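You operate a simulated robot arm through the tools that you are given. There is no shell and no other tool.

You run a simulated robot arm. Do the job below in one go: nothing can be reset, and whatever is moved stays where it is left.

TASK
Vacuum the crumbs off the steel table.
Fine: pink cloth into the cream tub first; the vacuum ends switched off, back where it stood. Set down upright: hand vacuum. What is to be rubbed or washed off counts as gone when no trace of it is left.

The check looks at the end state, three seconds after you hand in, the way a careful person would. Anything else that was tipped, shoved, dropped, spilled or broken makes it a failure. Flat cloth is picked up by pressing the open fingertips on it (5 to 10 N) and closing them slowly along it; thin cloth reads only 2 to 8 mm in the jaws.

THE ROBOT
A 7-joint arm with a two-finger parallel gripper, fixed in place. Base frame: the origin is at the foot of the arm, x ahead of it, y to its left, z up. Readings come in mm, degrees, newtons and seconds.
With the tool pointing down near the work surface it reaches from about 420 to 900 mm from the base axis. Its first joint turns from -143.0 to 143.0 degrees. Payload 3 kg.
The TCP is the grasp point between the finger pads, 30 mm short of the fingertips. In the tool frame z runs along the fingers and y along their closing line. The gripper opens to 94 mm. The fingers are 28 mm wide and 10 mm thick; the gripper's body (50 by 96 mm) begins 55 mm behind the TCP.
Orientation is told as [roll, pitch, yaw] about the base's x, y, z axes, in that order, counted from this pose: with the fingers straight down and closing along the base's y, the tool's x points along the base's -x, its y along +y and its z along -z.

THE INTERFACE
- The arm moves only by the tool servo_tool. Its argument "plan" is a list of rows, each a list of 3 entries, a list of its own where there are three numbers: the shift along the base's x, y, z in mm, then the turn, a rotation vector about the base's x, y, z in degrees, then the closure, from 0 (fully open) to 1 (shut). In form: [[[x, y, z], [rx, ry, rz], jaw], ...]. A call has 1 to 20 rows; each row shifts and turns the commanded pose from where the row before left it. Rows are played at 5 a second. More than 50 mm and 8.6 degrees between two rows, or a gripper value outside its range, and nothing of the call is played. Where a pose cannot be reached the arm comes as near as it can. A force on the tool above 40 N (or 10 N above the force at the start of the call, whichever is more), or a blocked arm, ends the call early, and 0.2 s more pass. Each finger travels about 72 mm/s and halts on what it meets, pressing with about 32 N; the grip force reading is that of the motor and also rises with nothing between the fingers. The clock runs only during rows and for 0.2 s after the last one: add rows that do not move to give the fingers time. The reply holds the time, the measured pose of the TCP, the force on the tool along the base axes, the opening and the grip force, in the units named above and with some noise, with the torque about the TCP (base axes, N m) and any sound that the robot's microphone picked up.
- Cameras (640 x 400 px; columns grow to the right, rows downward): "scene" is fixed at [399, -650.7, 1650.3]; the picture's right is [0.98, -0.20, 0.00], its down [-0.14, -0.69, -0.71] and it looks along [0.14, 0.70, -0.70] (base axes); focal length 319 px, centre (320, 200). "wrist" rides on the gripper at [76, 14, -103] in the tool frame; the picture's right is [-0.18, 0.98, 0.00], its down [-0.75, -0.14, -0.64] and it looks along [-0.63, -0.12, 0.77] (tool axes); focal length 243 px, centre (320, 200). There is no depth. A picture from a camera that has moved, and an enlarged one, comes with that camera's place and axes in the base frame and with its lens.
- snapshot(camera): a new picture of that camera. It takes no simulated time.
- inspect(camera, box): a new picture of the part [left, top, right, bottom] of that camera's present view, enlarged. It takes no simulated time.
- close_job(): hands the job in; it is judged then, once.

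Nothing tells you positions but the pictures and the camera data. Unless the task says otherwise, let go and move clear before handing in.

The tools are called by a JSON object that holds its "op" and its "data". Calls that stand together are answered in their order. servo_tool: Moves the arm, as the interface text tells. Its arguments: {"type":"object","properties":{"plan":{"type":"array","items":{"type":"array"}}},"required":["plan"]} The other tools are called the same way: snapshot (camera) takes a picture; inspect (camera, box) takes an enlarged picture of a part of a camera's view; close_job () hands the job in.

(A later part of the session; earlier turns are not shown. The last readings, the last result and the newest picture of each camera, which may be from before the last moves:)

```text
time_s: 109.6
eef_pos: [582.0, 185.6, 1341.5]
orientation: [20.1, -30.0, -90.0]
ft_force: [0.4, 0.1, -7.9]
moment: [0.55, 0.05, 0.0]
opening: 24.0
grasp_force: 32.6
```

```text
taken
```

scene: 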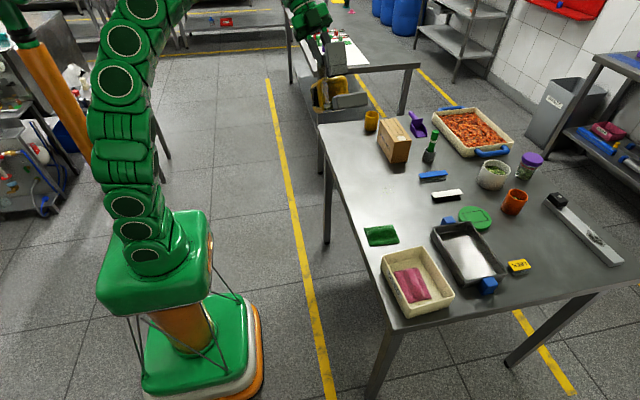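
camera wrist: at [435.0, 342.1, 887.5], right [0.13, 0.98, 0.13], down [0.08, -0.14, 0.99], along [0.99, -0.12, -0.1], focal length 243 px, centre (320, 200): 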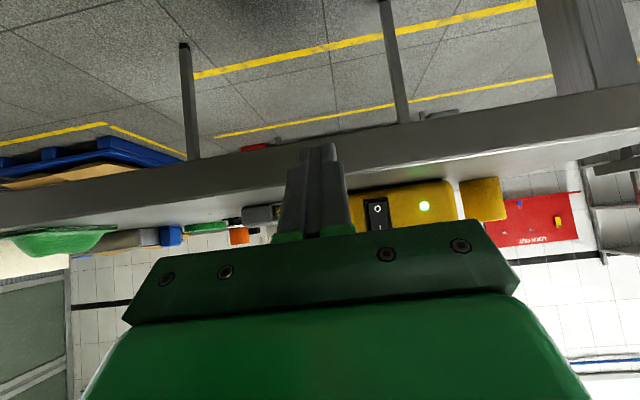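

{"op": "inspect", "data": {"camera": "scene", "box": [300, 60, 380, 120]}}

{"op": "inspect", "data": {"camera": "scene", "box": [355, 155, 435, 215]}}

```text
6.67 times, centred on (340, 90) of scene
camera zoom: at [399.0, -650.7, 1650.3], right [0.98, -0.2, 0.0], down [-0.14, -0.69, -0.71], along [0.14, 0.7, -0.7], focal length 2125 px, centre (187, 933)
```

zoom: 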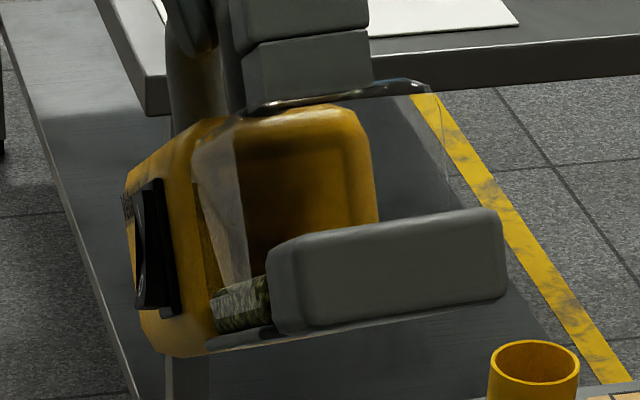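

```text
6.67 times, centred on (395, 185) of scene
camera zoom: at [399.0, -650.7, 1650.3], right [0.98, -0.2, 0.0], down [-0.14, -0.69, -0.71], along [0.14, 0.7, -0.7], focal length 2125 px, centre (-180, 300)
```

zoom: 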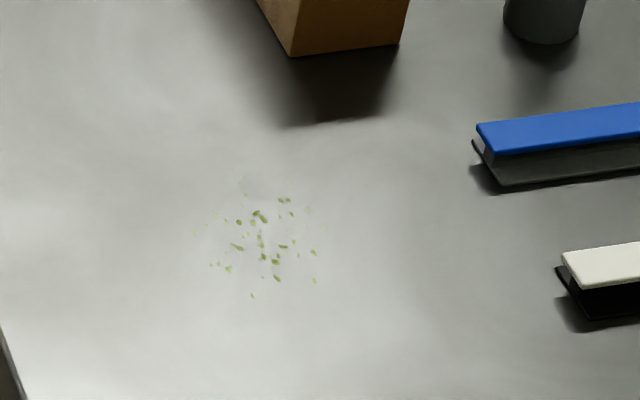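

The bin is nearly empty inside, so it isn't full. I tip the nose up another 30° to expose the underside.

{"op": "servo_tool", "data": {"plan": [[[0, 0, 5], [-5, 0, 0], 1], [[0, 0, 5], [-5, 0, 0], 1], [[0, 0, 5], [-5, 0, 0], 1], [[0, 0, 5], [-5, 0, 0], 1], [[0, 0, 5], [-5, 0, 0], 1], [[0, 0, 5], [-5, 0, 0], 1], [[0, 0, 0], [0, 0, 0], 1]]}}

{"op": "inspect", "data": {"camera": "scene", "box": [290, 40, 386, 120]}}

```text
time_s: 111.2
eef_pos: [583.3, 187.2, 1371.3]
orientation: [20.0, -60.1, -90.1]
ft_force: [-1.2, 0.2, -7.4]
moment: [0.75, 0.09, -0.02]
opening: 23.9
grasp_force: 31.8
```

```text
5.00 times, centred on (338, 80) of scene
camera zoom: at [399.0, -650.7, 1650.3], right [0.98, -0.2, 0.0], down [-0.14, -0.69, -0.71], along [0.14, 0.7, -0.7], focal length 1594 px, centre (230, 800)
```

zoom: 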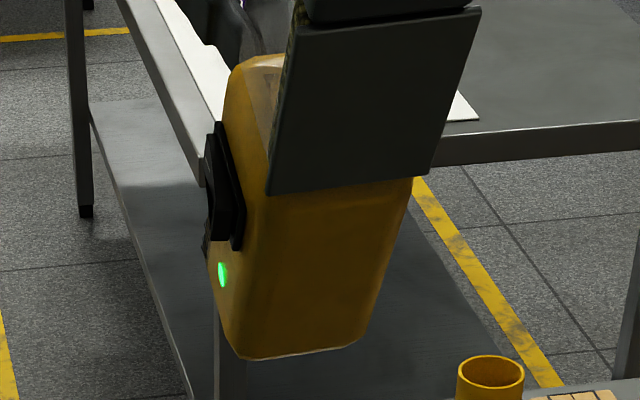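

{"op": "inspect", "data": {"camera": "scene", "box": [320, 10, 400, 70]}}

{"op": "inspect", "data": {"camera": "scene", "box": [335, 20, 385, 60]}}

```text
6.67 times, centred on (360, 40) of scene
camera zoom: at [399.0, -650.7, 1650.3], right [0.98, -0.2, 0.0], down [-0.14, -0.69, -0.71], along [0.14, 0.7, -0.7], focal length 2125 px, centre (53, 1267)
```

zoom: 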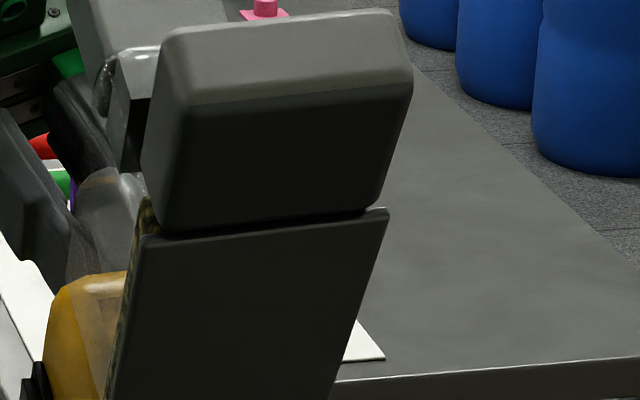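

```text
10.00 times, centred on (360, 40) of scene
camera zoom: at [399.0, -650.7, 1650.3], right [0.98, -0.2, 0.0], down [-0.14, -0.69, -0.71], along [0.14, 0.7, -0.7], focal length 3187 px, centre (-80, 1800)
```

zoom: 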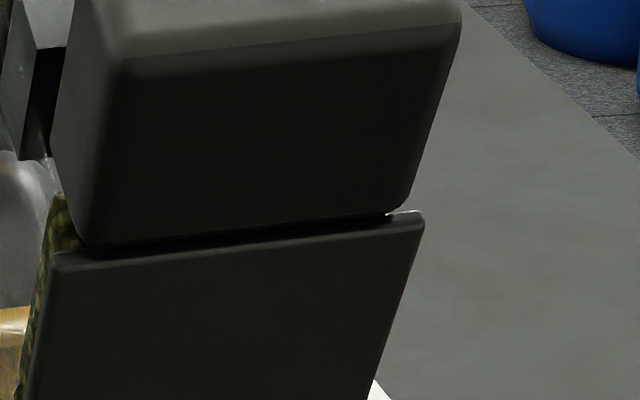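

The underside is plain, with a gray flap plate under the bin, and nothing is blocked or capped. The one thing I haven't tried is the plainest one: vacuum level, sliding in light contact with the table through the crumbs. I bring it back down level.

{"op": "servo_tool", "data": {"plan": [[[0, 0, -5], [5, 0, 0], 1], [[0, 0, -5], [5, 0, 0], 1], [[0, 0, -5], [5, 0, 0], 1], [[0, 0, -5], [5, 0, 0], 1], [[0, 0, -5], [5, 0, 0], 1], [[0, 0, -5], [5, 0, 0], 1], [[20, 20, -20], [5, 0, 0], 1], [[22, 22, -25], [5, 0, 0], 1], [[22, 22, -25], [5, 0, 0], 1], [[22, 22, -26], [5, 0, 0], 1], [[22, 22, -26], [5, 0, 0], 1], [[22, 22, -26], [5, 0, 0], 1], [[22, 22, -28], [1, 0, 0], 1], [[22, 22, -30], [0, 0, 0], 1], [[22, 16, -35], [0, 0, 0], 1], [[10, 0, -35], [0, 0, 0], 1], [[0, 0, 0], [0, 0, 0], 1]]}}

{"op": "inspect", "data": {"camera": "scene", "box": [340, 85, 436, 195]}}

```text
time_s: 114.8
eef_pos: [788.7, 377.3, 1064.6]
orientation: [19.9, 1.0, -90.1]
ft_force: [0.1, 0.6, -7.1]
moment: [0.15, 0.06, 0.01]
opening: 23.8
grasp_force: 32.3
```

```text
3.64 times, centred on (388, 140) of scene
camera zoom: at [399.0, -650.7, 1650.3], right [0.98, -0.2, 0.0], down [-0.14, -0.69, -0.71], along [0.14, 0.7, -0.7], focal length 1159 px, centre (73, 418)
```

zoom: 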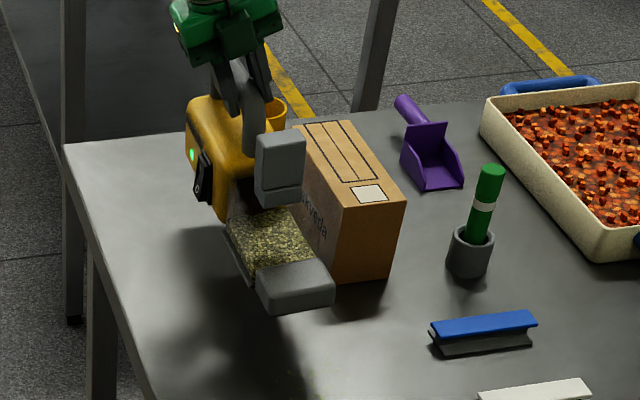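

{"op": "servo_tool", "data": {"plan": [[[0, 0, -25], [0, 0, 0], 1], [[0, 0, -25], [0, 0, 0], 1], [[0, 0, -12], [0, 0, 0], 1], [[0, 0, -4], [0, 0, 0], 1], [[0, 0, 0], [0, 0, 0], 1]]}}

{"op": "servo_tool", "data": {"plan": [[[0, 0, -1], [0, 0, 0], 1], [[0, 0, -1], [0, 0, 0], 1], [[0, 0, 0], [0, 0, 0], 1]]}}

```text
time_s: 116.0
eef_pos: [788.4, 376.8, 998.7]
orientation: [20.2, 0.9, -90.0]
ft_force: [-0.4, 2.0, -1.6]
moment: [-0.71, 0.13, 0.09]
opening: 24.0
grasp_force: 32.2
```

```text
time_s: 116.8
eef_pos: [788.6, 377.4, 998.0]
orientation: [20.3, 1.1, -90.1]
ft_force: [5.0, 3.3, 14.6]
moment: [-0.36, -0.13, 0.15]
opening: 24.2
grasp_force: 31.9
```

Flat contact at z ~998. I ease to a light touch and slide slowly forward through the patch in contact.

{"op": "servo_tool", "data": {"plan": [[[0, 0, 1.2], [0, 0, 0], 1], [[0, -4, 0], [0, 0, 0], 1], [[0, -4, 0], [0, 0, 0], 1], [[0, -4, 0], [0, 0, 0], 1], [[0, -4, 0], [0, 0, 0], 1], [[0, 0, 0], [0, 0, 0], 1]]}}

```text
time_s: 118.2
eef_pos: [788.7, 360.2, 997.4]
orientation: [19.8, 1.0, -90.0]
ft_force: [0.4, -0.3, -7.4]
moment: [0.19, 0.08, 0.02]
opening: 24.1
grasp_force: 32.1
```

{"op": "servo_tool", "data": {"plan": [[[0, 0, -0.6], [0, 0, 0], 1], [[0, 0, 0], [0, 0, 0], 1]]}}

{"op": "servo_tool", "data": {"plan": [[[0, 0, -0.5], [0, 0, 0], 1], [[0, 0, 0], [0, 0, 0], 1]]}}

```text
time_s: 118.8
eef_pos: [788.1, 360.0, 997.1]
orientation: [20.0, 1.0, -90.0]
ft_force: [-0.5, -0.2, -7.6]
moment: [0.09, 0.07, -0.02]
opening: 24.0
grasp_force: 32.3
```

```text
time_s: 119.4
eef_pos: [788.5, 360.9, 997.4]
orientation: [20.1, 1.0, -90.1]
ft_force: [0.3, -0.3, -3.3]
moment: [-0.48, 0.2, -0.1]
opening: 23.6
grasp_force: 31.9
```

Light contact now (about 4 N on the nozzle). I sweep on.

{"op": "servo_tool", "data": {"plan": [[[0, -4, 0], [0, 0, 0], 1], [[0, -4, 0], [0, 0, 0], 1], [[0, -4, 0], [0, 0, 0], 1], [[0, -4, 0], [0, 0, 0], 1], [[0, -4, 0], [0, 0, 0], 1], [[0, -4, 0], [0, 0, 0], 1], [[0, -4, 0], [0, 0, 0], 1], [[0, -4, 0], [0, 0, 0], 1], [[0, -4, 0], [0, 0, 0], 1], [[0, -4, 0], [0, 0, 0], 1], [[0, 0, 0], [0, 0, 0], 1]]}}

{"op": "servo_tool", "data": {"plan": [[[0, -4, 0], [0, 0, 0], 1], [[0, -4, 0], [0, 0, 0], 1], [[0, -4, 0], [0, 0, 0], 1], [[0, -4, 0], [0, 0, 0], 1], [[0, -4, 0], [0, 0, 0], 1], [[0, -4, 0], [0, 0, 0], 1], [[0, -4, 0], [0, 0, 0], 1], [[0, -4, 0], [0, 0, 0], 1], [[0, -4, 0], [0, 0, 0], 1], [[0, -4, 0], [0, 0, 0], 1], [[0, -4, 0], [0, 0, 0], 1], [[0, -4, 0], [0, 0, 0], 1], [[0, -4, 0], [0, 0, 0], 1], [[0, -4, 0], [0, 0, 0], 1], [[0, -4, 0], [0, 0, 0], 1], [[0, -4, 0], [0, 0, 0], 1], [[0, 0, 0], [0, 0, 0], 1]]}}

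{"op": "inspect", "data": {"camera": "scene", "box": [350, 140, 430, 215]}}

```text
time_s: 121.8
eef_pos: [789.2, 321.3, 995.9]
orientation: [19.9, 0.9, -90.0]
ft_force: [0.4, 1.5, -1.1]
moment: [-0.05, 0.26, -0.02]
opening: 23.9
grasp_force: 31.8
```

```text
time_s: 125.4
eef_pos: [788.0, 258.8, 996.1]
orientation: [20.0, 1.0, -90.0]
ft_force: [-0.3, 0.2, -6.3]
moment: [0.18, 0.09, 0.01]
opening: 23.8
grasp_force: 31.7
```

```text
5.33 times, centred on (390, 178) of scene
camera zoom: at [399.0, -650.7, 1650.3], right [0.98, -0.2, 0.0], down [-0.14, -0.69, -0.71], along [0.14, 0.7, -0.7], focal length 1700 px, centre (-53, 320)
```

zoom: 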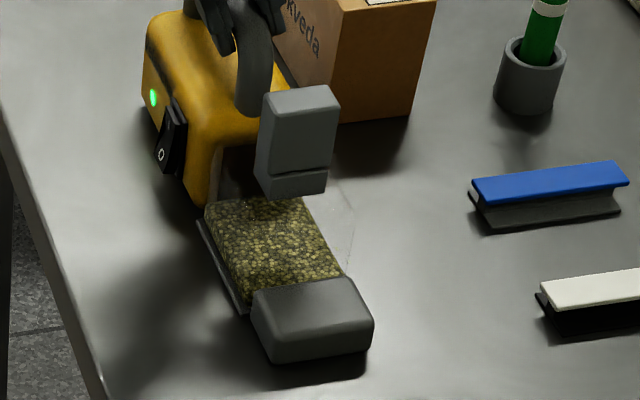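

{"op": "inspect", "data": {"camera": "scene", "box": [385, 165, 417, 195]}}

{"op": "servo_tool", "data": {"plan": [[[0, 5, 15], [0, 0, 0], 1], [[0, 20, 15], [0, 0, 0], 1], [[0, 35, 0], [0, 0, 0], 1], [[0, 35, 0], [0, 0, 0], 1], [[0, 25, 0], [0, 0, 0], 1], [[0, 0, 0], [0, 0, 0], 1]]}}

{"op": "inspect", "data": {"camera": "scene", "box": [355, 155, 435, 215]}}

```text
13.33 times, centred on (401, 180) of scene
camera zoom: at [399.0, -650.7, 1650.3], right [0.98, -0.2, 0.0], down [-0.14, -0.69, -0.71], along [0.14, 0.7, -0.7], focal length 4249 px, centre (-760, 467)
```

zoom: 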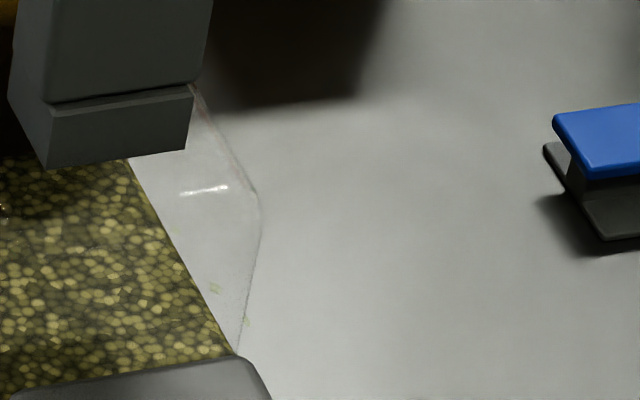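

```text
time_s: 126.8
eef_pos: [788.5, 377.4, 1028.2]
orientation: [20.0, 1.0, -89.9]
ft_force: [-0.1, 0.8, -8.9]
moment: [0.23, 0.04, 0.02]
opening: 24.2
grasp_force: 31.6
```

```text
6.67 times, centred on (395, 185) of scene
camera zoom: at [399.0, -650.7, 1650.3], right [0.98, -0.2, 0.0], down [-0.14, -0.69, -0.71], along [0.14, 0.7, -0.7], focal length 2125 px, centre (-180, 300)
```

zoom: 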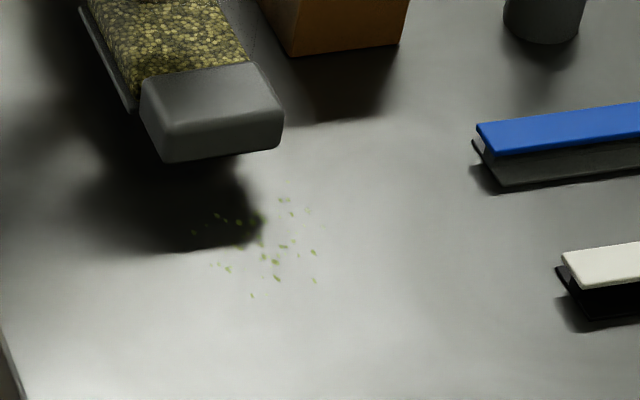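

Level, in contact, still nothing. If the mouth is the front face of the nozzle, it has always been 15+ mm above the crumbs in every pose so far; like a real hand vacuum, it may need to be pointed steeply down. I pitch the nose down to 45°, well above the table first.

{"op": "servo_tool", "data": {"plan": [[[0, -10, 25], [7.3, 0, 0], 1], [[0, -15, 25], [7.3, 0, 0], 1], [[0, -20, 25], [7.3, 0, 0], 1], [[0, -25, 15], [7.3, 0, 0], 1], [[0, -25, 5], [7.3, 0, 0], 1], [[0, -25, 0], [7.5, 0, 0], 1], [[0, -10, 0], [0, 0, 0], 1], [[0, 0, 0], [0, 0, 0], 1]]}}

{"op": "inspect", "data": {"camera": "scene", "box": [345, 85, 441, 205]}}

```text
time_s: 128.6
eef_pos: [788.5, 246.1, 1121.0]
orientation: [20.0, 45.0, -90.0]
ft_force: [0.1, 0.1, -7.9]
moment: [-0.35, 0.03, 0.02]
opening: 24.4
grasp_force: 32.3
```

```text
3.33 times, centred on (393, 145) of scene
camera zoom: at [399.0, -650.7, 1650.3], right [0.98, -0.2, 0.0], down [-0.14, -0.69, -0.71], along [0.14, 0.7, -0.7], focal length 1062 px, centre (77, 383)
```

zoom: 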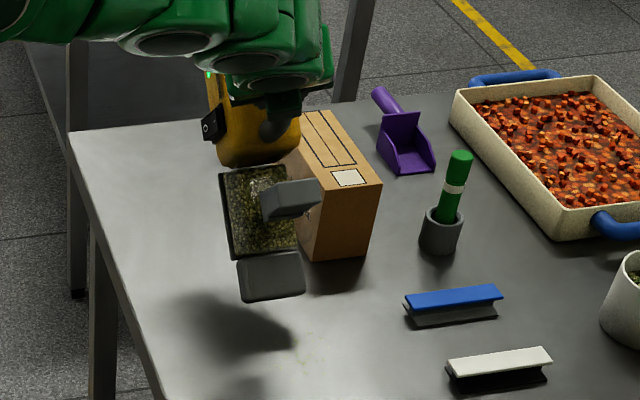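

Nose is down at 45°, held firmly. I lower the tip to just over the near edge of the crumbs and feel for contact.

{"op": "servo_tool", "data": {"plan": [[[0, -15, -10], [0, 0, 0], 1], [[0, -13, -10], [0, 0, 0], 1], [[0, 0, -7], [0, 0, 0], 1], [[0, 0, -3], [0, 0, 0], 1], [[0, 0, 0], [0, 0, 0], 1]]}}

{"op": "inspect", "data": {"camera": "scene", "box": [355, 150, 435, 210]}}

```text
time_s: 129.8
eef_pos: [789.6, 218.2, 1092.7]
orientation: [20.2, 45.1, -89.9]
ft_force: [3.4, 2.7, 14.1]
moment: [-0.44, -0.19, 0.05]
opening: 24.0
grasp_force: 31.4
```

```text
6.67 times, centred on (395, 180) of scene
camera zoom: at [399.0, -650.7, 1650.3], right [0.98, -0.2, 0.0], down [-0.14, -0.69, -0.71], along [0.14, 0.7, -0.7], focal length 2125 px, centre (-180, 333)
```

zoom: 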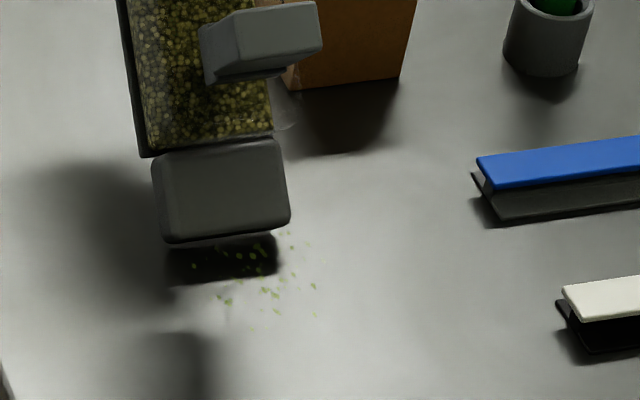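

{"op": "servo_tool", "data": {"plan": [[[0, 0, 2.5], [0, 0, 0], 1], [[0, -4, 0], [0, 0, 0], 1], [[0, -4, 0], [0, 0, 0], 1], [[0, -4, 0], [0, 0, 0], 1], [[0, -4, 0], [0, 0, 0], 1], [[0, -4, 0], [0, 0, 0], 1], [[0, -4, 0], [0, 0, 0], 1], [[0, 0, 0], [0, 0, 0], 1]]}}

{"op": "inspect", "data": {"camera": "scene", "box": [355, 150, 435, 210]}}

```text
time_s: 131.6
eef_pos: [788.3, 194.8, 1095.2]
orientation: [20.0, 45.0, -90.0]
ft_force: [0.1, 0.2, -7.1]
moment: [-0.33, 0.08, 0.01]
opening: 23.9
grasp_force: 31.9
```

```text
6.67 times, centred on (395, 180) of scene
camera zoom: at [399.0, -650.7, 1650.3], right [0.98, -0.2, 0.0], down [-0.14, -0.69, -0.71], along [0.14, 0.7, -0.7], focal length 2125 px, centre (-180, 333)
```

zoom: 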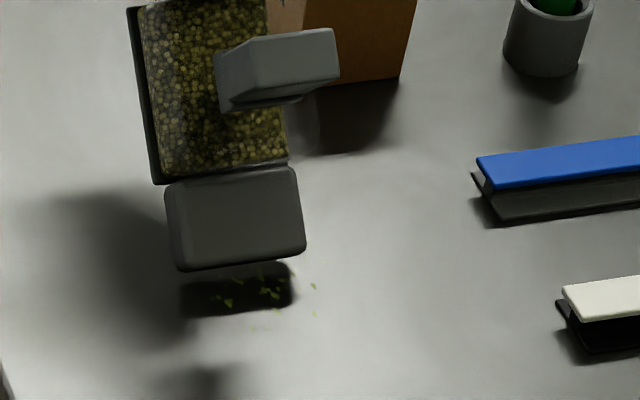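

{"op": "servo_tool", "data": {"plan": [[[0, -4, 0], [0, 0, 0], 1], [[0, -4, 0], [0, 0, 0], 1], [[0, -4, 0], [0, 0, 0], 1], [[0, -4, 0], [0, 0, 0], 1], [[0, -4, 0], [0, 0, 0], 1], [[0, -4, 0], [0, 0, 0], 1], [[0, -4, 0], [0, 0, 0], 1], [[0, -4, 0], [0, 0, 0], 1], [[0, -4, 0], [0, 0, 0], 1], [[0, -4, 0], [0, 0, 0], 1], [[0, -4, 0], [0, 0, 0], 1], [[0, -4, 0], [0, 0, 0], 1], [[0, -4, 0], [0, 0, 0], 1], [[0, -4, 0], [0, 0, 0], 1], [[0, 0, 0], [0, 0, 0], 1]]}}

{"op": "inspect", "data": {"camera": "scene", "box": [355, 150, 435, 210]}}

```text
time_s: 134.8
eef_pos: [788.8, 139.0, 1094.4]
orientation: [20.0, 45.0, -90.0]
ft_force: [0.8, 0.6, -7.1]
moment: [-0.33, 0.06, -0.02]
opening: 24.1
grasp_force: 31.5
```

```text
6.67 times, centred on (395, 180) of scene
camera zoom: at [399.0, -650.7, 1650.3], right [0.98, -0.2, 0.0], down [-0.14, -0.69, -0.71], along [0.14, 0.7, -0.7], focal length 2125 px, centre (-180, 333)
```

zoom: 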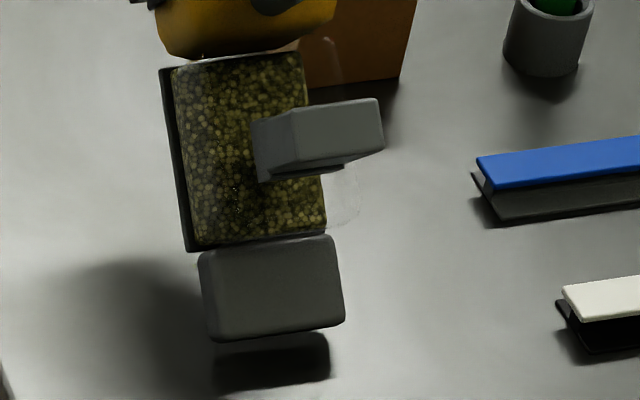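

{"op": "servo_tool", "data": {"plan": [[[0, 10, 15], [0, 0, 0], 1], [[0, 30, 15], [0, 0, 0], 1], [[0, 40, 0], [0, 0, 0], 1], [[0, 40, 0], [0, 0, 0], 1], [[0, 0, 0], [0, 0, 0], 1]]}}

{"op": "inspect", "data": {"camera": "scene", "box": [355, 155, 435, 215]}}

```text
time_s: 136.0
eef_pos: [787.6, 259.9, 1123.7]
orientation: [19.9, 45.0, -89.9]
ft_force: [0.3, 0.4, -7.0]
moment: [-0.31, 0.04, -0.01]
opening: 23.9
grasp_force: 32.0
```

```text
6.67 times, centred on (395, 185) of scene
camera zoom: at [399.0, -650.7, 1650.3], right [0.98, -0.2, 0.0], down [-0.14, -0.69, -0.71], along [0.14, 0.7, -0.7], focal length 2125 px, centre (-180, 300)
```

zoom: 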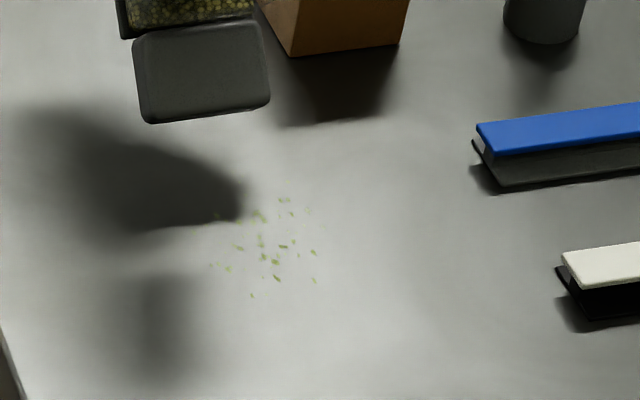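

{"op": "inspect", "data": {"camera": "scene", "box": [372, 168, 404, 194]}}

{"op": "inspect", "data": {"camera": "scene", "box": [376, 176, 412, 202]}}

{"op": "snapshot", "data": {"camera": "wrist"}}

{"op": "inspect", "data": {"camera": "scene", "box": [360, 90, 424, 170]}}

```text
15.38 times, centred on (388, 181) of scene
camera zoom: at [399.0, -650.7, 1650.3], right [0.98, -0.2, 0.0], down [-0.14, -0.69, -0.71], along [0.14, 0.7, -0.7], focal length 4903 px, centre (-726, 492)
```

zoom: 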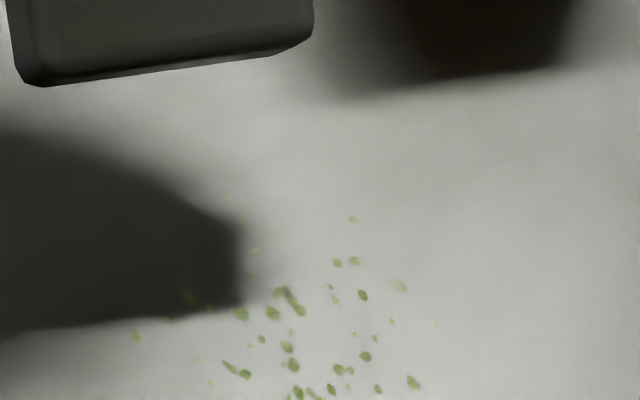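

```text
15.38 times, centred on (394, 189) of scene
camera zoom: at [399.0, -650.7, 1650.3], right [0.98, -0.2, 0.0], down [-0.14, -0.69, -0.71], along [0.14, 0.7, -0.7], focal length 4903 px, centre (-818, 369)
```

zoom: 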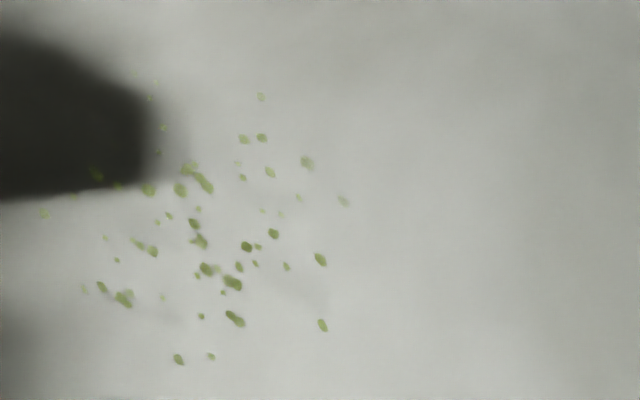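

```text
taken
camera wrist: at [765.8, 241.1, 1248.5], right [0.92, -0.37, 0.11], down [-0.35, -0.93, -0.14], along [0.15, 0.09, -0.98], focal length 243 px, centre (320, 200)
```

wrist: 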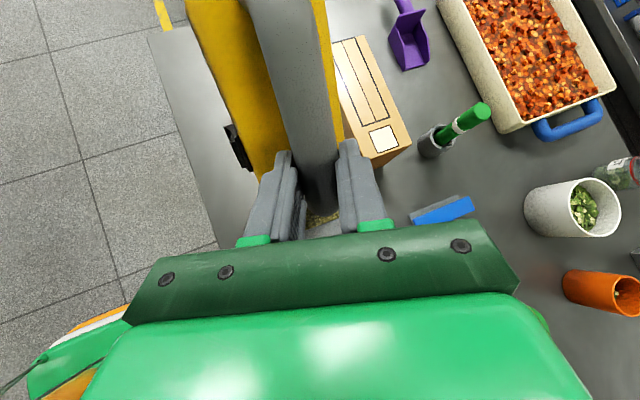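

```text
5.00 times, centred on (392, 130) of scene
camera zoom: at [399.0, -650.7, 1650.3], right [0.98, -0.2, 0.0], down [-0.14, -0.69, -0.71], along [0.14, 0.7, -0.7], focal length 1594 px, centre (-40, 550)
```

zoom: 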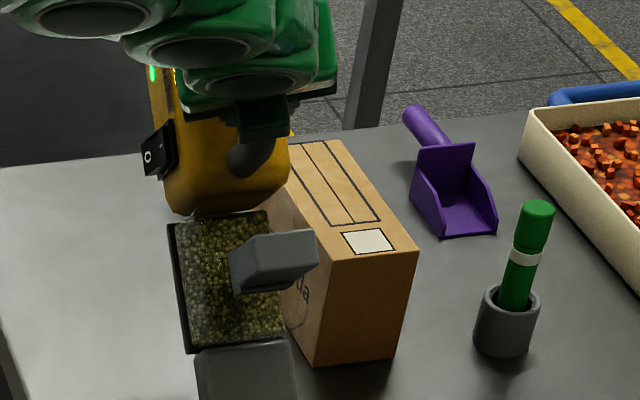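

The crumbs are untouched, so the vacuum simply isn't drawing. I have also never heard a motor, only the switch click. I'll set it down level here, then check whether the bin is properly seated by looking at and pressing its top tab, and listen to the switch again.

{"op": "servo_tool", "data": {"plan": [[[0, 20, 0], [-7.5, 0, 0], 1], [[0, 20, 0], [-7.5, 0, 0], 1], [[0, 20, -10], [-7.5, 0, 0], 1], [[0, 20, -20], [-7.5, 0, 0], 1], [[0, 20, -25], [-7.5, 0, 0], 1], [[0, 18, -25], [-7.0, 0, 0], 1], [[0, 0, -25], [0, 0, 0], 1], [[0, 0, -15], [0, 0, 0], 1], [[0, 0, 0], [0, 0, 0], 1]]}}

{"op": "servo_tool", "data": {"plan": [[[0, 0, -2], [0, 0, 0], 1], [[0, 0, -1], [0, 0, 0], 1], [[0, 0, -1], [0, 0, 0], 1], [[0, 0, 0], [0, 0, 0], 1]]}}

```text
time_s: 138.0
eef_pos: [789.5, 376.6, 1005.5]
orientation: [20.1, 0.5, -90.0]
ft_force: [-0.2, 0.8, -8.0]
moment: [0.22, 0.04, 0.01]
opening: 24.1
grasp_force: 31.7
```

```text
time_s: 139.0
eef_pos: [789.3, 376.7, 1001.3]
orientation: [20.0, 0.5, -90.0]
ft_force: [0.1, -0.4, -7.8]
moment: [0.24, 0.07, 0.0]
opening: 23.7
grasp_force: 32.2
```

{"op": "servo_tool", "data": {"plan": [[[0, 0, -1], [0, 0, 0], 1], [[0, 0, -1], [0, 0, 0], 1], [[0, 0, -1], [0, 0, 0], 1], [[0, 0, 0], [0, 0, 0], 1]]}}

{"op": "servo_tool", "data": {"plan": [[[0, 0, -1], [0, 0, 0], 1], [[0, 0, -0.7], [0, 0, 0], 1], [[0, 0, 0], [0, 0, 0], 1]]}}

```text
time_s: 140.0
eef_pos: [788.9, 376.1, 997.3]
orientation: [20.0, 0.4, -89.9]
ft_force: [2.2, -2.6, 3.4]
moment: [0.93, -0.01, -0.19]
opening: 24.0
grasp_force: 32.3
```

```text
time_s: 140.8
eef_pos: [789.5, 376.7, 998.2]
orientation: [20.2, 0.5, -90.0]
ft_force: [7.3, -2.7, 16.5]
moment: [0.41, -0.24, -0.2]
opening: 24.1
grasp_force: 32.4
```

It is standing. I open and retreat, then look at the tab and bin from the wrist camera.

{"op": "servo_tool", "data": {"plan": [[[0, 0, 1.2], [0, 0, 0], 1], [[0, 0, 0], [0, 0, 0], 0.72], [[0, 0, 0], [0, 0, 0], 0.55], [[0, 0, 0], [0, 0, 0], 0.36], [[0, 0, 0], [0, 0, 0], 0.33], [[-14, 0, 37.5], [0, 0, 0], 0.33], [[-14, 0, 37.5], [0, 0, 0], 0.33], [[0, 0, 0], [0, 0, 0], 0.33]]}}

{"op": "snapshot", "data": {"camera": "wrist"}}

{"op": "inspect", "data": {"camera": "scene", "box": [350, 110, 414, 190]}}

```text
time_s: 142.6
eef_pos: [760.2, 376.2, 1072.7]
orientation: [20.0, 0.5, -90.0]
ft_force: [-0.5, -0.5, 0.1]
moment: [0.0, 0.01, -0.03]
opening: 62.7
grasp_force: 0.2
```

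```text
taken
camera wrist: at [738.6, 451.9, 1173.3], right [0.92, -0.19, 0.33], down [-0.35, -0.76, 0.55], along [0.15, -0.62, -0.77], focal length 243 px, centre (320, 200)
```

wrist: 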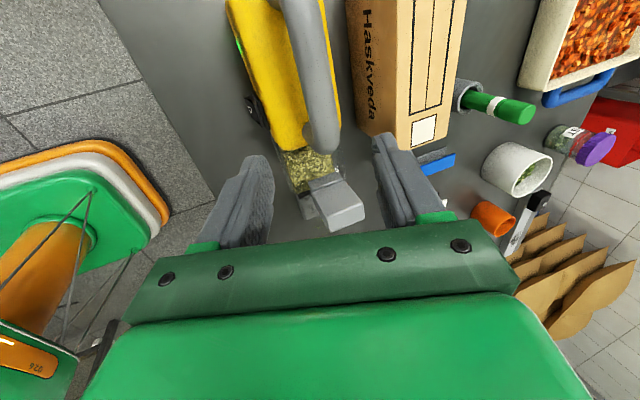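

```text
5.00 times, centred on (382, 150) of scene
camera zoom: at [399.0, -650.7, 1650.3], right [0.98, -0.2, 0.0], down [-0.14, -0.69, -0.71], along [0.14, 0.7, -0.7], focal length 1594 px, centre (10, 450)
```

zoom: 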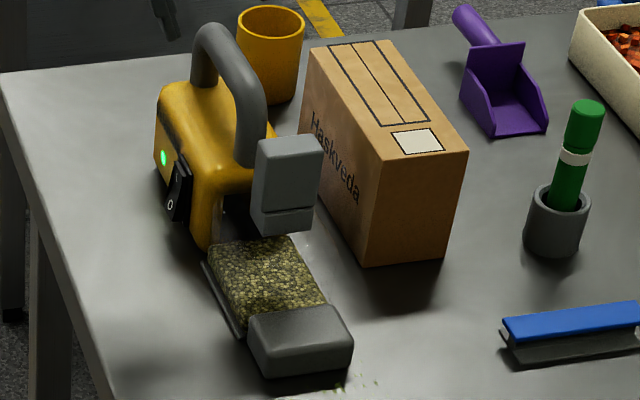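

{"op": "inspect", "data": {"camera": "scene", "box": [384, 132, 424, 182]}}

{"op": "inspect", "data": {"camera": "wrist", "box": [265, 135, 385, 240]}}

```text
8.00 times, centred on (404, 157) of scene
camera zoom: at [399.0, -650.7, 1650.3], right [0.98, -0.2, 0.0], down [-0.14, -0.69, -0.71], along [0.14, 0.7, -0.7], focal length 2550 px, centre (-352, 544)
```

zoom: 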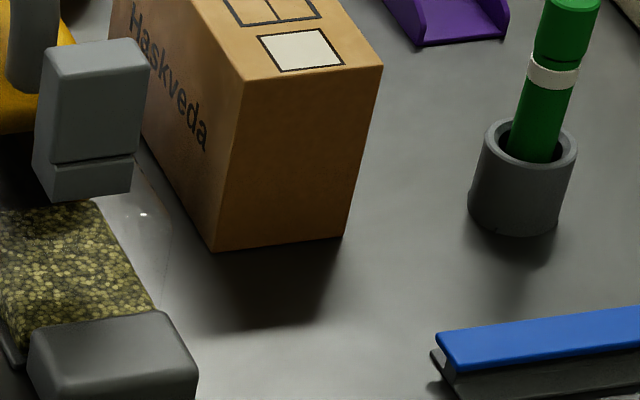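

```text
3.81 times, centred on (325, 188) of wrist
camera zoom: at [738.6, 451.9, 1173.3], right [0.92, -0.19, 0.33], down [-0.35, -0.76, 0.55], along [0.15, -0.62, -0.77], focal length 924 px, centre (301, 248)
```

zoom: 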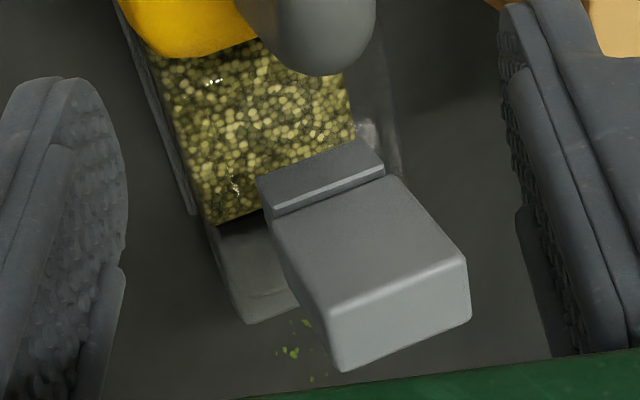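

The tab is a solid block on the bin's lid, its top at about (796, 290, 982). I come over it with closed fingers pointing straight down and press gently, to see if the bin seats or anything clicks.

{"op": "servo_tool", "data": {"plan": [[[5, -10, 5], [-0.5, 6.7, 0], 0.7], [[8, -25, 0], [0, 6.7, 0], 1], [[10, -25, -5], [0, 6.6, 0], 1], [[10, -25, -10], [0, 0, 0], 1], [[3, -1, -15], [0, 0, 0], 1], [[0, 0, 0], [0, 0, 0], 1]]}}

{"op": "inspect", "data": {"camera": "scene", "box": [350, 100, 430, 180]}}

{"op": "snapshot", "data": {"camera": "wrist"}}

```text
time_s: 144.0
eef_pos: [796.3, 291.0, 1048.8]
orientation: [0.0, 0.0, -90.1]
ft_force: [-1.9, -0.5, -0.7]
moment: [0.01, 0.04, 0.01]
opening: 0.0
grasp_force: 31.9
```

```text
5.00 times, centred on (390, 140) of scene
camera zoom: at [399.0, -650.7, 1650.3], right [0.98, -0.2, 0.0], down [-0.14, -0.69, -0.71], along [0.14, 0.7, -0.7], focal length 1594 px, centre (-30, 500)
```

zoom: 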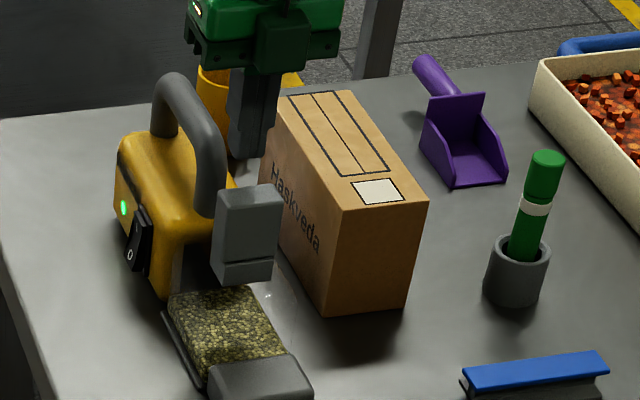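

```text
taken
camera wrist: at [810.5, 366.3, 1149.2], right [0.98, -0.18, 0.0], down [-0.14, -0.75, 0.64], along [-0.12, -0.63, -0.77], focal length 243 px, centre (320, 200)
```

wrist: 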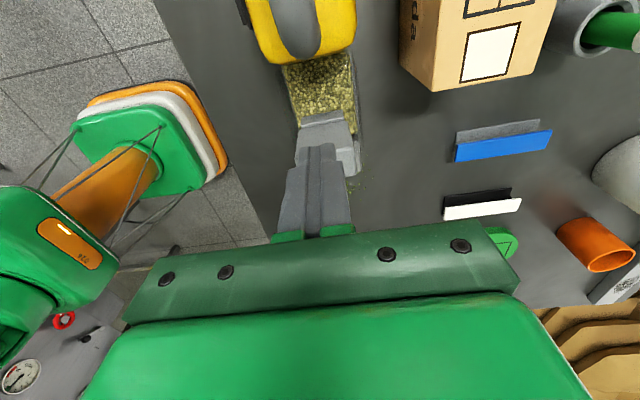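

{"op": "servo_tool", "data": {"plan": [[[0, 0, -20], [0, 0, 0], 1], [[0, 0, -10], [0, 0, 0], 1], [[0, 0, -3], [0, 0, 0], 1], [[0, 0, -2], [0, 0, 0], 1], [[0, 0, 0], [0, 0, 0], 1]]}}

{"op": "servo_tool", "data": {"plan": [[[0, 0, -1], [0, 0, 0], 1], [[0, 0, -1], [0, 0, 0], 1], [[0, 0, 0], [0, 0, 0], 1]]}}

```text
time_s: 144.6
eef_pos: [796.6, 291.5, 1027.2]
orientation: [0.6, 0.1, -90.1]
ft_force: [-4.1, -2.1, 10.5]
moment: [-0.16, 0.17, -0.08]
opening: 0.0
grasp_force: 31.6
stopped in row 3: the force on the tool passed its limit at 57 N (the readings are from after the stop); the commanded pose is now the measured one
```

```text
time_s: 145.4
eef_pos: [796.5, 291.0, 1027.3]
orientation: [0.8, 0.1, -89.9]
ft_force: [-2.8, -2.6, 9.1]
moment: [-0.17, 0.13, -0.05]
opening: 0.4
grasp_force: 32.5
stopped in row 3: the force on the tool passed its limit at 41 N (the readings are from after the stop); the commanded pose is now the measured one
```

The tab top was higher than I figured (z ~997), so I pressed harder than intended (a brief 57 N); no click and no movement, so the bin is seated. I lift off and check that nothing shifted.

{"op": "servo_tool", "data": {"plan": [[[0, 0, 10], [0, 0, 0], 1], [[0, 0, 30], [0, 0, 0], 1], [[0, 0, 0], [0, 0, 0], 1]]}}

{"op": "inspect", "data": {"camera": "scene", "box": [350, 100, 430, 180]}}

{"op": "inspect", "data": {"camera": "wrist", "box": [230, 0, 430, 190]}}

```text
time_s: 146.2
eef_pos: [797.7, 290.7, 1066.2]
orientation: [0.6, 0.2, -90.0]
ft_force: [0.6, -0.6, 0.2]
moment: [-0.01, -0.02, -0.01]
opening: 0.0
grasp_force: 32.4
```

```text
5.00 times, centred on (390, 140) of scene
camera zoom: at [399.0, -650.7, 1650.3], right [0.98, -0.2, 0.0], down [-0.14, -0.69, -0.71], along [0.14, 0.7, -0.7], focal length 1594 px, centre (-30, 500)
```

zoom: 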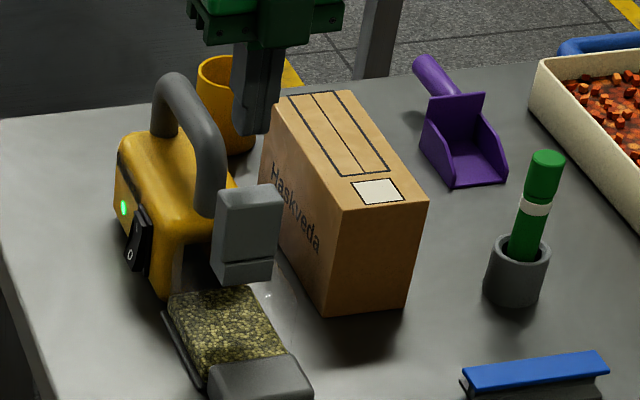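

```text
2.11 times, centred on (330, 95) of wrist
camera zoom: at [810.0, 366.8, 1168.4], right [0.98, -0.18, 0.01], down [-0.15, -0.76, 0.64], along [-0.11, -0.63, -0.77], focal length 511 px, centre (299, 421)
```

zoom: 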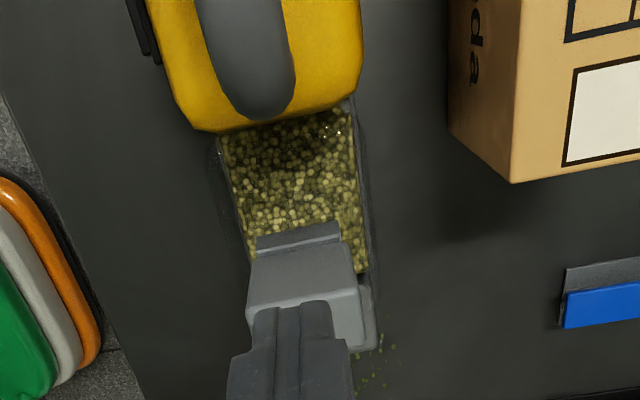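

Nothing shifted; the bin is seated. I take one more careful look at the bin's clear wall side-on (fill mark, latch), from a somewhat higher side view.

{"op": "servo_tool", "data": {"plan": [[[-15, 5, 5], [0, 0, 8.2], 1], [[-18, 8, 5], [0, 0, 8.2], 1], [[-18, 8, 5], [0, 0, 8.2], 1], [[-18, 8, 5], [0, 0, 8.2], 1], [[-18, 8, 0], [0, 0, 8.2], 1], [[-18, 8, 0], [0, 0, 8.2], 1], [[-18, 8, 0], [0, 0, 8.2], 1], [[-18, 8, 0], [0, 0, 8.2], 1], [[-18, 8, 0], [0, 0, 8.2], 1], [[-18, 8, 0], [0, 0, 8.2], 1], [[-15, 8, 0], [0, 0, 8.0], 1], [[-5, 5, -15], [0, -7.5, 0], 1], [[0, 0, -25], [0, -7.5, 0], 1], [[5, 0, -25], [0, -7.5, 0], 1], [[5, 0, -25], [0, -7.5, 0], 1], [[5, 0, -25], [0, -7.5, 0], 1], [[5, 0, -25], [0, -7.5, 0], 1], [[0, 0, 0], [0, 0, 0], 1]]}}

{"op": "snapshot", "data": {"camera": "wrist"}}

```text
time_s: 150.0
eef_pos: [619.6, 382.4, 946.8]
orientation: [0.8, -44.8, 0.0]
ft_force: [0.5, 0.3, 0.0]
moment: [-0.02, 0.0, 0.01]
opening: 0.2
grasp_force: 32.3
```

```text
taken
camera wrist: at [493.0, 394.2, 964.4], right [0.12, 0.98, 0.14], down [0.08, -0.15, 0.99], along [0.99, -0.11, -0.1], focal length 243 px, centre (320, 200)
```

wrist: 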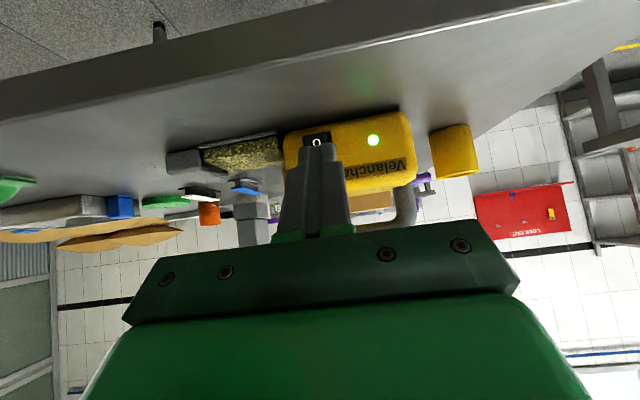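

{"op": "inspect", "data": {"camera": "wrist", "box": [155, 125, 305, 250]}}

{"op": "inspect", "data": {"camera": "wrist", "box": [195, 130, 295, 190]}}

{"op": "inspect", "data": {"camera": "wrist", "box": [275, 100, 435, 220]}}

```text
3.20 times, centred on (230, 188) of wrist
camera zoom: at [493.0, 394.2, 964.4], right [0.12, 0.98, 0.14], down [0.08, -0.15, 0.99], along [0.99, -0.11, -0.1], focal length 776 px, centre (608, 240)
```

zoom: 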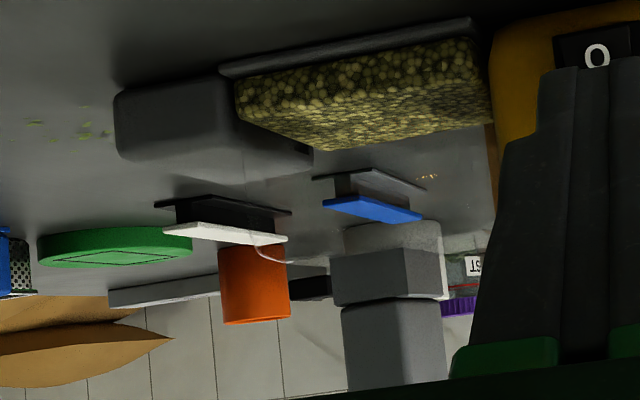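

```text
6.40 times, centred on (245, 160) of wrist
camera zoom: at [493.0, 394.2, 964.4], right [0.12, 0.98, 0.14], down [0.08, -0.15, 0.99], along [0.99, -0.11, -0.1], focal length 1553 px, centre (800, 456)
```

zoom: 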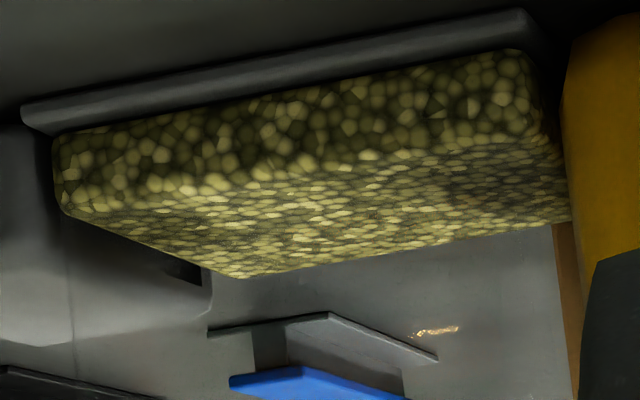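

```text
3.33 times, centred on (355, 160) of wrist
camera zoom: at [493.0, 394.2, 964.4], right [0.12, 0.98, 0.14], down [0.08, -0.15, 0.99], along [0.99, -0.11, -0.1], focal length 809 px, centre (203, 333)
```

zoom: 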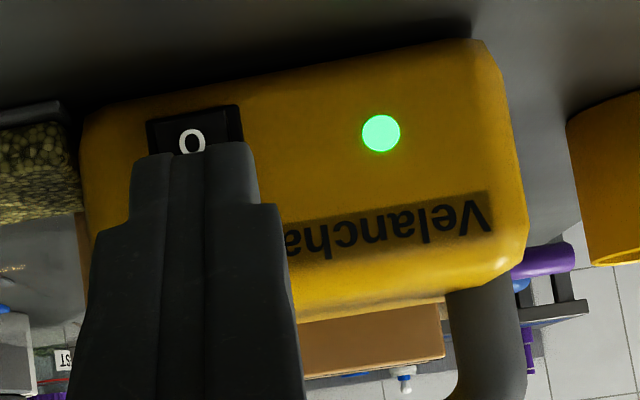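

{"op": "inspect", "data": {"camera": "wrist", "box": [175, 140, 239, 190]}}

{"op": "inspect", "data": {"camera": "wrist", "box": [225, 170, 289, 250]}}

```text
8.00 times, centred on (207, 165) of wrist
camera zoom: at [493.0, 394.2, 964.4], right [0.12, 0.98, 0.14], down [0.08, -0.15, 0.99], along [0.99, -0.11, -0.1], focal length 1941 px, centre (1224, 480)
```

zoom: 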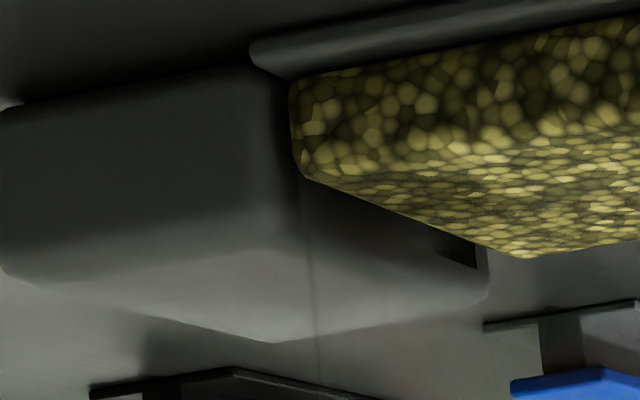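

```text
5.00 times, centred on (257, 210) of wrist
camera zoom: at [493.0, 394.2, 964.4], right [0.12, 0.98, 0.14], down [0.08, -0.15, 0.99], along [0.99, -0.11, -0.1], focal length 1213 px, centre (635, 150)
```

zoom: 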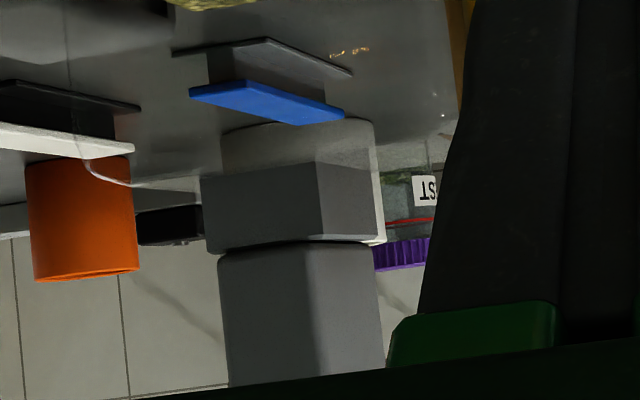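

The bin is only about a sixth full and its filter block is in place, so the remaining suspect is the power switch itself. I press "O" and then "I" again here, listening and watching the lamp.

{"op": "servo_tool", "data": {"plan": [[[0, -5, -30], [0, 0, 0], 1], [[10, -5, -29], [-0.8, 0, 0], 1], [[30, 0, 0], [0, 0, 0], 1], [[25, 0, 0], [0, 0, 0], 1], [[10, 0, 0], [0, 0, 0], 1], [[0, 0, 0], [0, 0, 0], 1]]}}

{"op": "inspect", "data": {"camera": "scene", "box": [345, 120, 393, 160]}}

```text
time_s: 151.4
eef_pos: [694.5, 372.0, 887.2]
orientation: [-0.5, -44.9, 0.7]
ft_force: [0.5, -0.8, -0.5]
moment: [0.02, -0.02, 0.05]
opening: 0.0
grasp_force: 31.8
```

```text
10.00 times, centred on (369, 140) of scene
camera zoom: at [399.0, -650.7, 1650.3], right [0.98, -0.2, 0.0], down [-0.14, -0.69, -0.71], along [0.14, 0.7, -0.7], focal length 3187 px, centre (-170, 800)
```

zoom: 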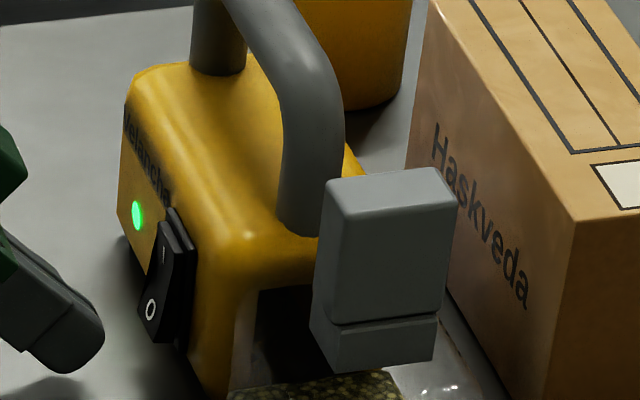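

{"op": "servo_tool", "data": {"plan": [[[6, 0, 3], [0, 0, 0], 1], [[5, 0, 0], [0, 0, 0], 1], [[2, 0, 0], [0, 0, 0], 1], [[1.5, 0, 0], [0, 0, 0], 1], [[0, 0, 0], [0, 0, 0], 1]]}}

{"op": "servo_tool", "data": {"plan": [[[1.5, 0, 0], [0, 0, 0], 1], [[1.5, 0, 0], [0, 0, 0], 1], [[0, 0, 0], [0, 0, 0], 1]]}}

```text
time_s: 152.6
eef_pos: [710.5, 370.8, 890.1]
orientation: [-0.4, -44.8, 0.8]
ft_force: [0.3, 0.2, 0.7]
moment: [-0.01, 0.0, 0.04]
opening: 0.1
grasp_force: 32.3
```

```text
time_s: 153.4
eef_pos: [712.3, 371.3, 890.5]
orientation: [-0.4, -44.8, 0.8]
ft_force: [-1.4, 1.0, -0.7]
moment: [-0.02, 0.04, -0.01]
opening: 0.0
grasp_force: 31.9
```

{"op": "servo_tool", "data": {"plan": [[[1.5, 0, 0], [0, 0, 0], 1], [[1.5, 0, 0], [0, 0, 0], 1], [[0, 0, 0], [0, 0, 0], 1]]}}

{"op": "inspect", "data": {"camera": "scene", "box": [345, 120, 393, 160]}}

```text
time_s: 154.2
eef_pos: [716.0, 371.1, 890.0]
orientation: [-0.4, -44.9, 0.7]
ft_force: [0.1, -0.4, -0.7]
moment: [0.0, -0.01, 0.02]
opening: 0.0
grasp_force: 32.0
heard: click
```

```text
10.00 times, centred on (369, 140) of scene
camera zoom: at [399.0, -650.7, 1650.3], right [0.98, -0.2, 0.0], down [-0.14, -0.69, -0.71], along [0.14, 0.7, -0.7], focal length 3187 px, centre (-170, 800)
```

zoom: 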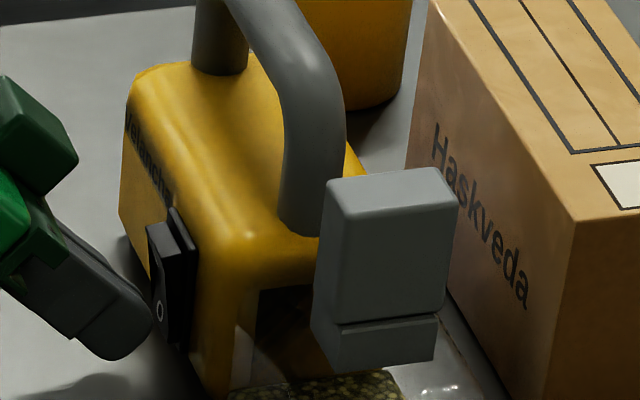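

Click, lamp off: the switch does work, so the lamp follows it and the vacuum is now off. I have never seen the vacuum's far side or its back, so I'll pick it up again and turn it around for the scene camera before deciding.

{"op": "servo_tool", "data": {"plan": [[[-20, 0, 0], [0, 0, 0], 1], [[-40, 0, 5], [0, 0, 0], 1], [[-30, 0, 20], [0, 7.5, 0], 1], [[-20, 0, 35], [0, 7.5, 0], 1], [[-5, 0, 35], [0, 7.5, 0], 1], [[0, 0, 35], [0, 7.5, 0], 1], [[0, 0, 35], [0, 7.5, 0], 1], [[0, 0, 25], [0, 7.4, -0.7], 1], [[0, 0, 0], [0, 0, 0], 1]]}}

{"op": "servo_tool", "data": {"plan": [[[12, 0, 0], [0, 0, -8.2], 0.9], [[12, 0, 0], [0, 0, -8.2], 0.7], [[12, 0, 0], [0, 0, -8.2], 0.5], [[12, 0, 0], [0, 0, -8.2], 0.33], [[12, 0, 0], [0, 0, -8.2], 0.33], [[12, 0, 0], [0, 0, -8.2], 0.33], [[12, 0, 0], [0, 0, -8.2], 0.33], [[12, 0, 0], [0, 0, -8.2], 0.33], [[12, 0, 0], [0, 0, -8.2], 0.33], [[12, 0, 0], [0, 0, -8.2], 0.33], [[12, 0, 0], [0, 0, -8.0], 0.33], [[12, 0, -3], [0, -6.7, 0], 0.33], [[10, 2, -3], [0, -6.7, 0], 0.33], [[8, 2, -3], [0, -6.6, 0], 0.33], [[0, 0, 0], [0, 0, 0], 0.33]]}}

{"op": "inspect", "data": {"camera": "wrist", "box": [180, 0, 480, 240]}}

```text
time_s: 156.2
eef_pos: [600.9, 372.4, 1079.6]
orientation: [0.1, 0.1, -0.1]
ft_force: [0.2, -0.6, -0.4]
moment: [0.01, -0.02, 0.03]
opening: 0.2
grasp_force: 32.0
```

```text
time_s: 159.4
eef_pos: [762.8, 377.0, 1072.8]
orientation: [20.2, 0.2, -90.0]
ft_force: [0.6, 0.0, 0.0]
moment: [0.01, -0.01, -0.03]
opening: 63.0
grasp_force: 0.0
```

```text
1.67 times, centred on (330, 120) of wrist
camera zoom: at [741.0, 451.0, 1171.4], right [0.92, -0.19, 0.34], down [-0.36, -0.75, 0.55], along [0.15, -0.63, -0.76], focal length 404 px, centre (303, 333)
```

zoom: 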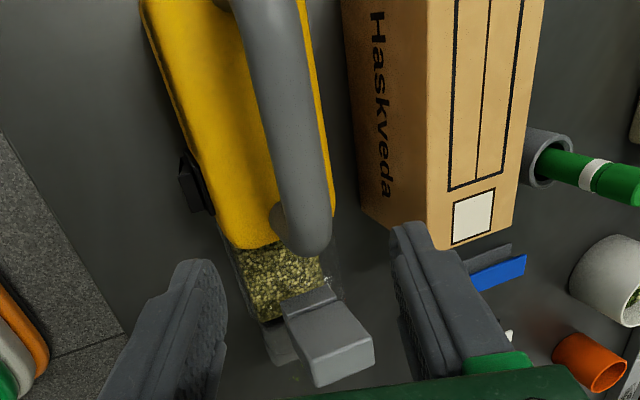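

{"op": "servo_tool", "data": {"plan": [[[10, 0, -28], [0, 0, 0], 0.33], [[10, 0, -28], [0, 0, 0], 0.33], [[8, -0.5, -22.5], [0, 0, 0], 0.36], [[0, 0, 0], [0, 0, 0], 0.5], [[0, 0, 0], [0, 0, 0], 0.6], [[0, 0, 0], [0, 0, 0], 0.66], [[0, 0, 0], [0, 0, 0], 0.7], [[0, 0, 0], [0, 0, 0], 0.73]]}}

{"op": "servo_tool", "data": {"plan": [[[0, 0, 0], [0, 0, 0], 0.76], [[0, 0, 0], [0, 0, 0], 0.9], [[0, 0, 0], [0, 0, 0], 1], [[0, 0, 0], [0, 0, 0], 1]]}}

```text
time_s: 161.2
eef_pos: [790.4, 376.3, 992.9]
orientation: [20.2, 0.2, -90.0]
ft_force: [3.5, 0.0, 3.7]
moment: [-0.08, -0.05, 0.03]
opening: 28.0
grasp_force: 1.8
```

```text
time_s: 162.2
eef_pos: [790.9, 375.9, 993.3]
orientation: [20.1, 0.1, -90.1]
ft_force: [8.4, -1.1, 22.9]
moment: [-0.11, -0.07, -0.06]
opening: 24.0
grasp_force: 31.9
```

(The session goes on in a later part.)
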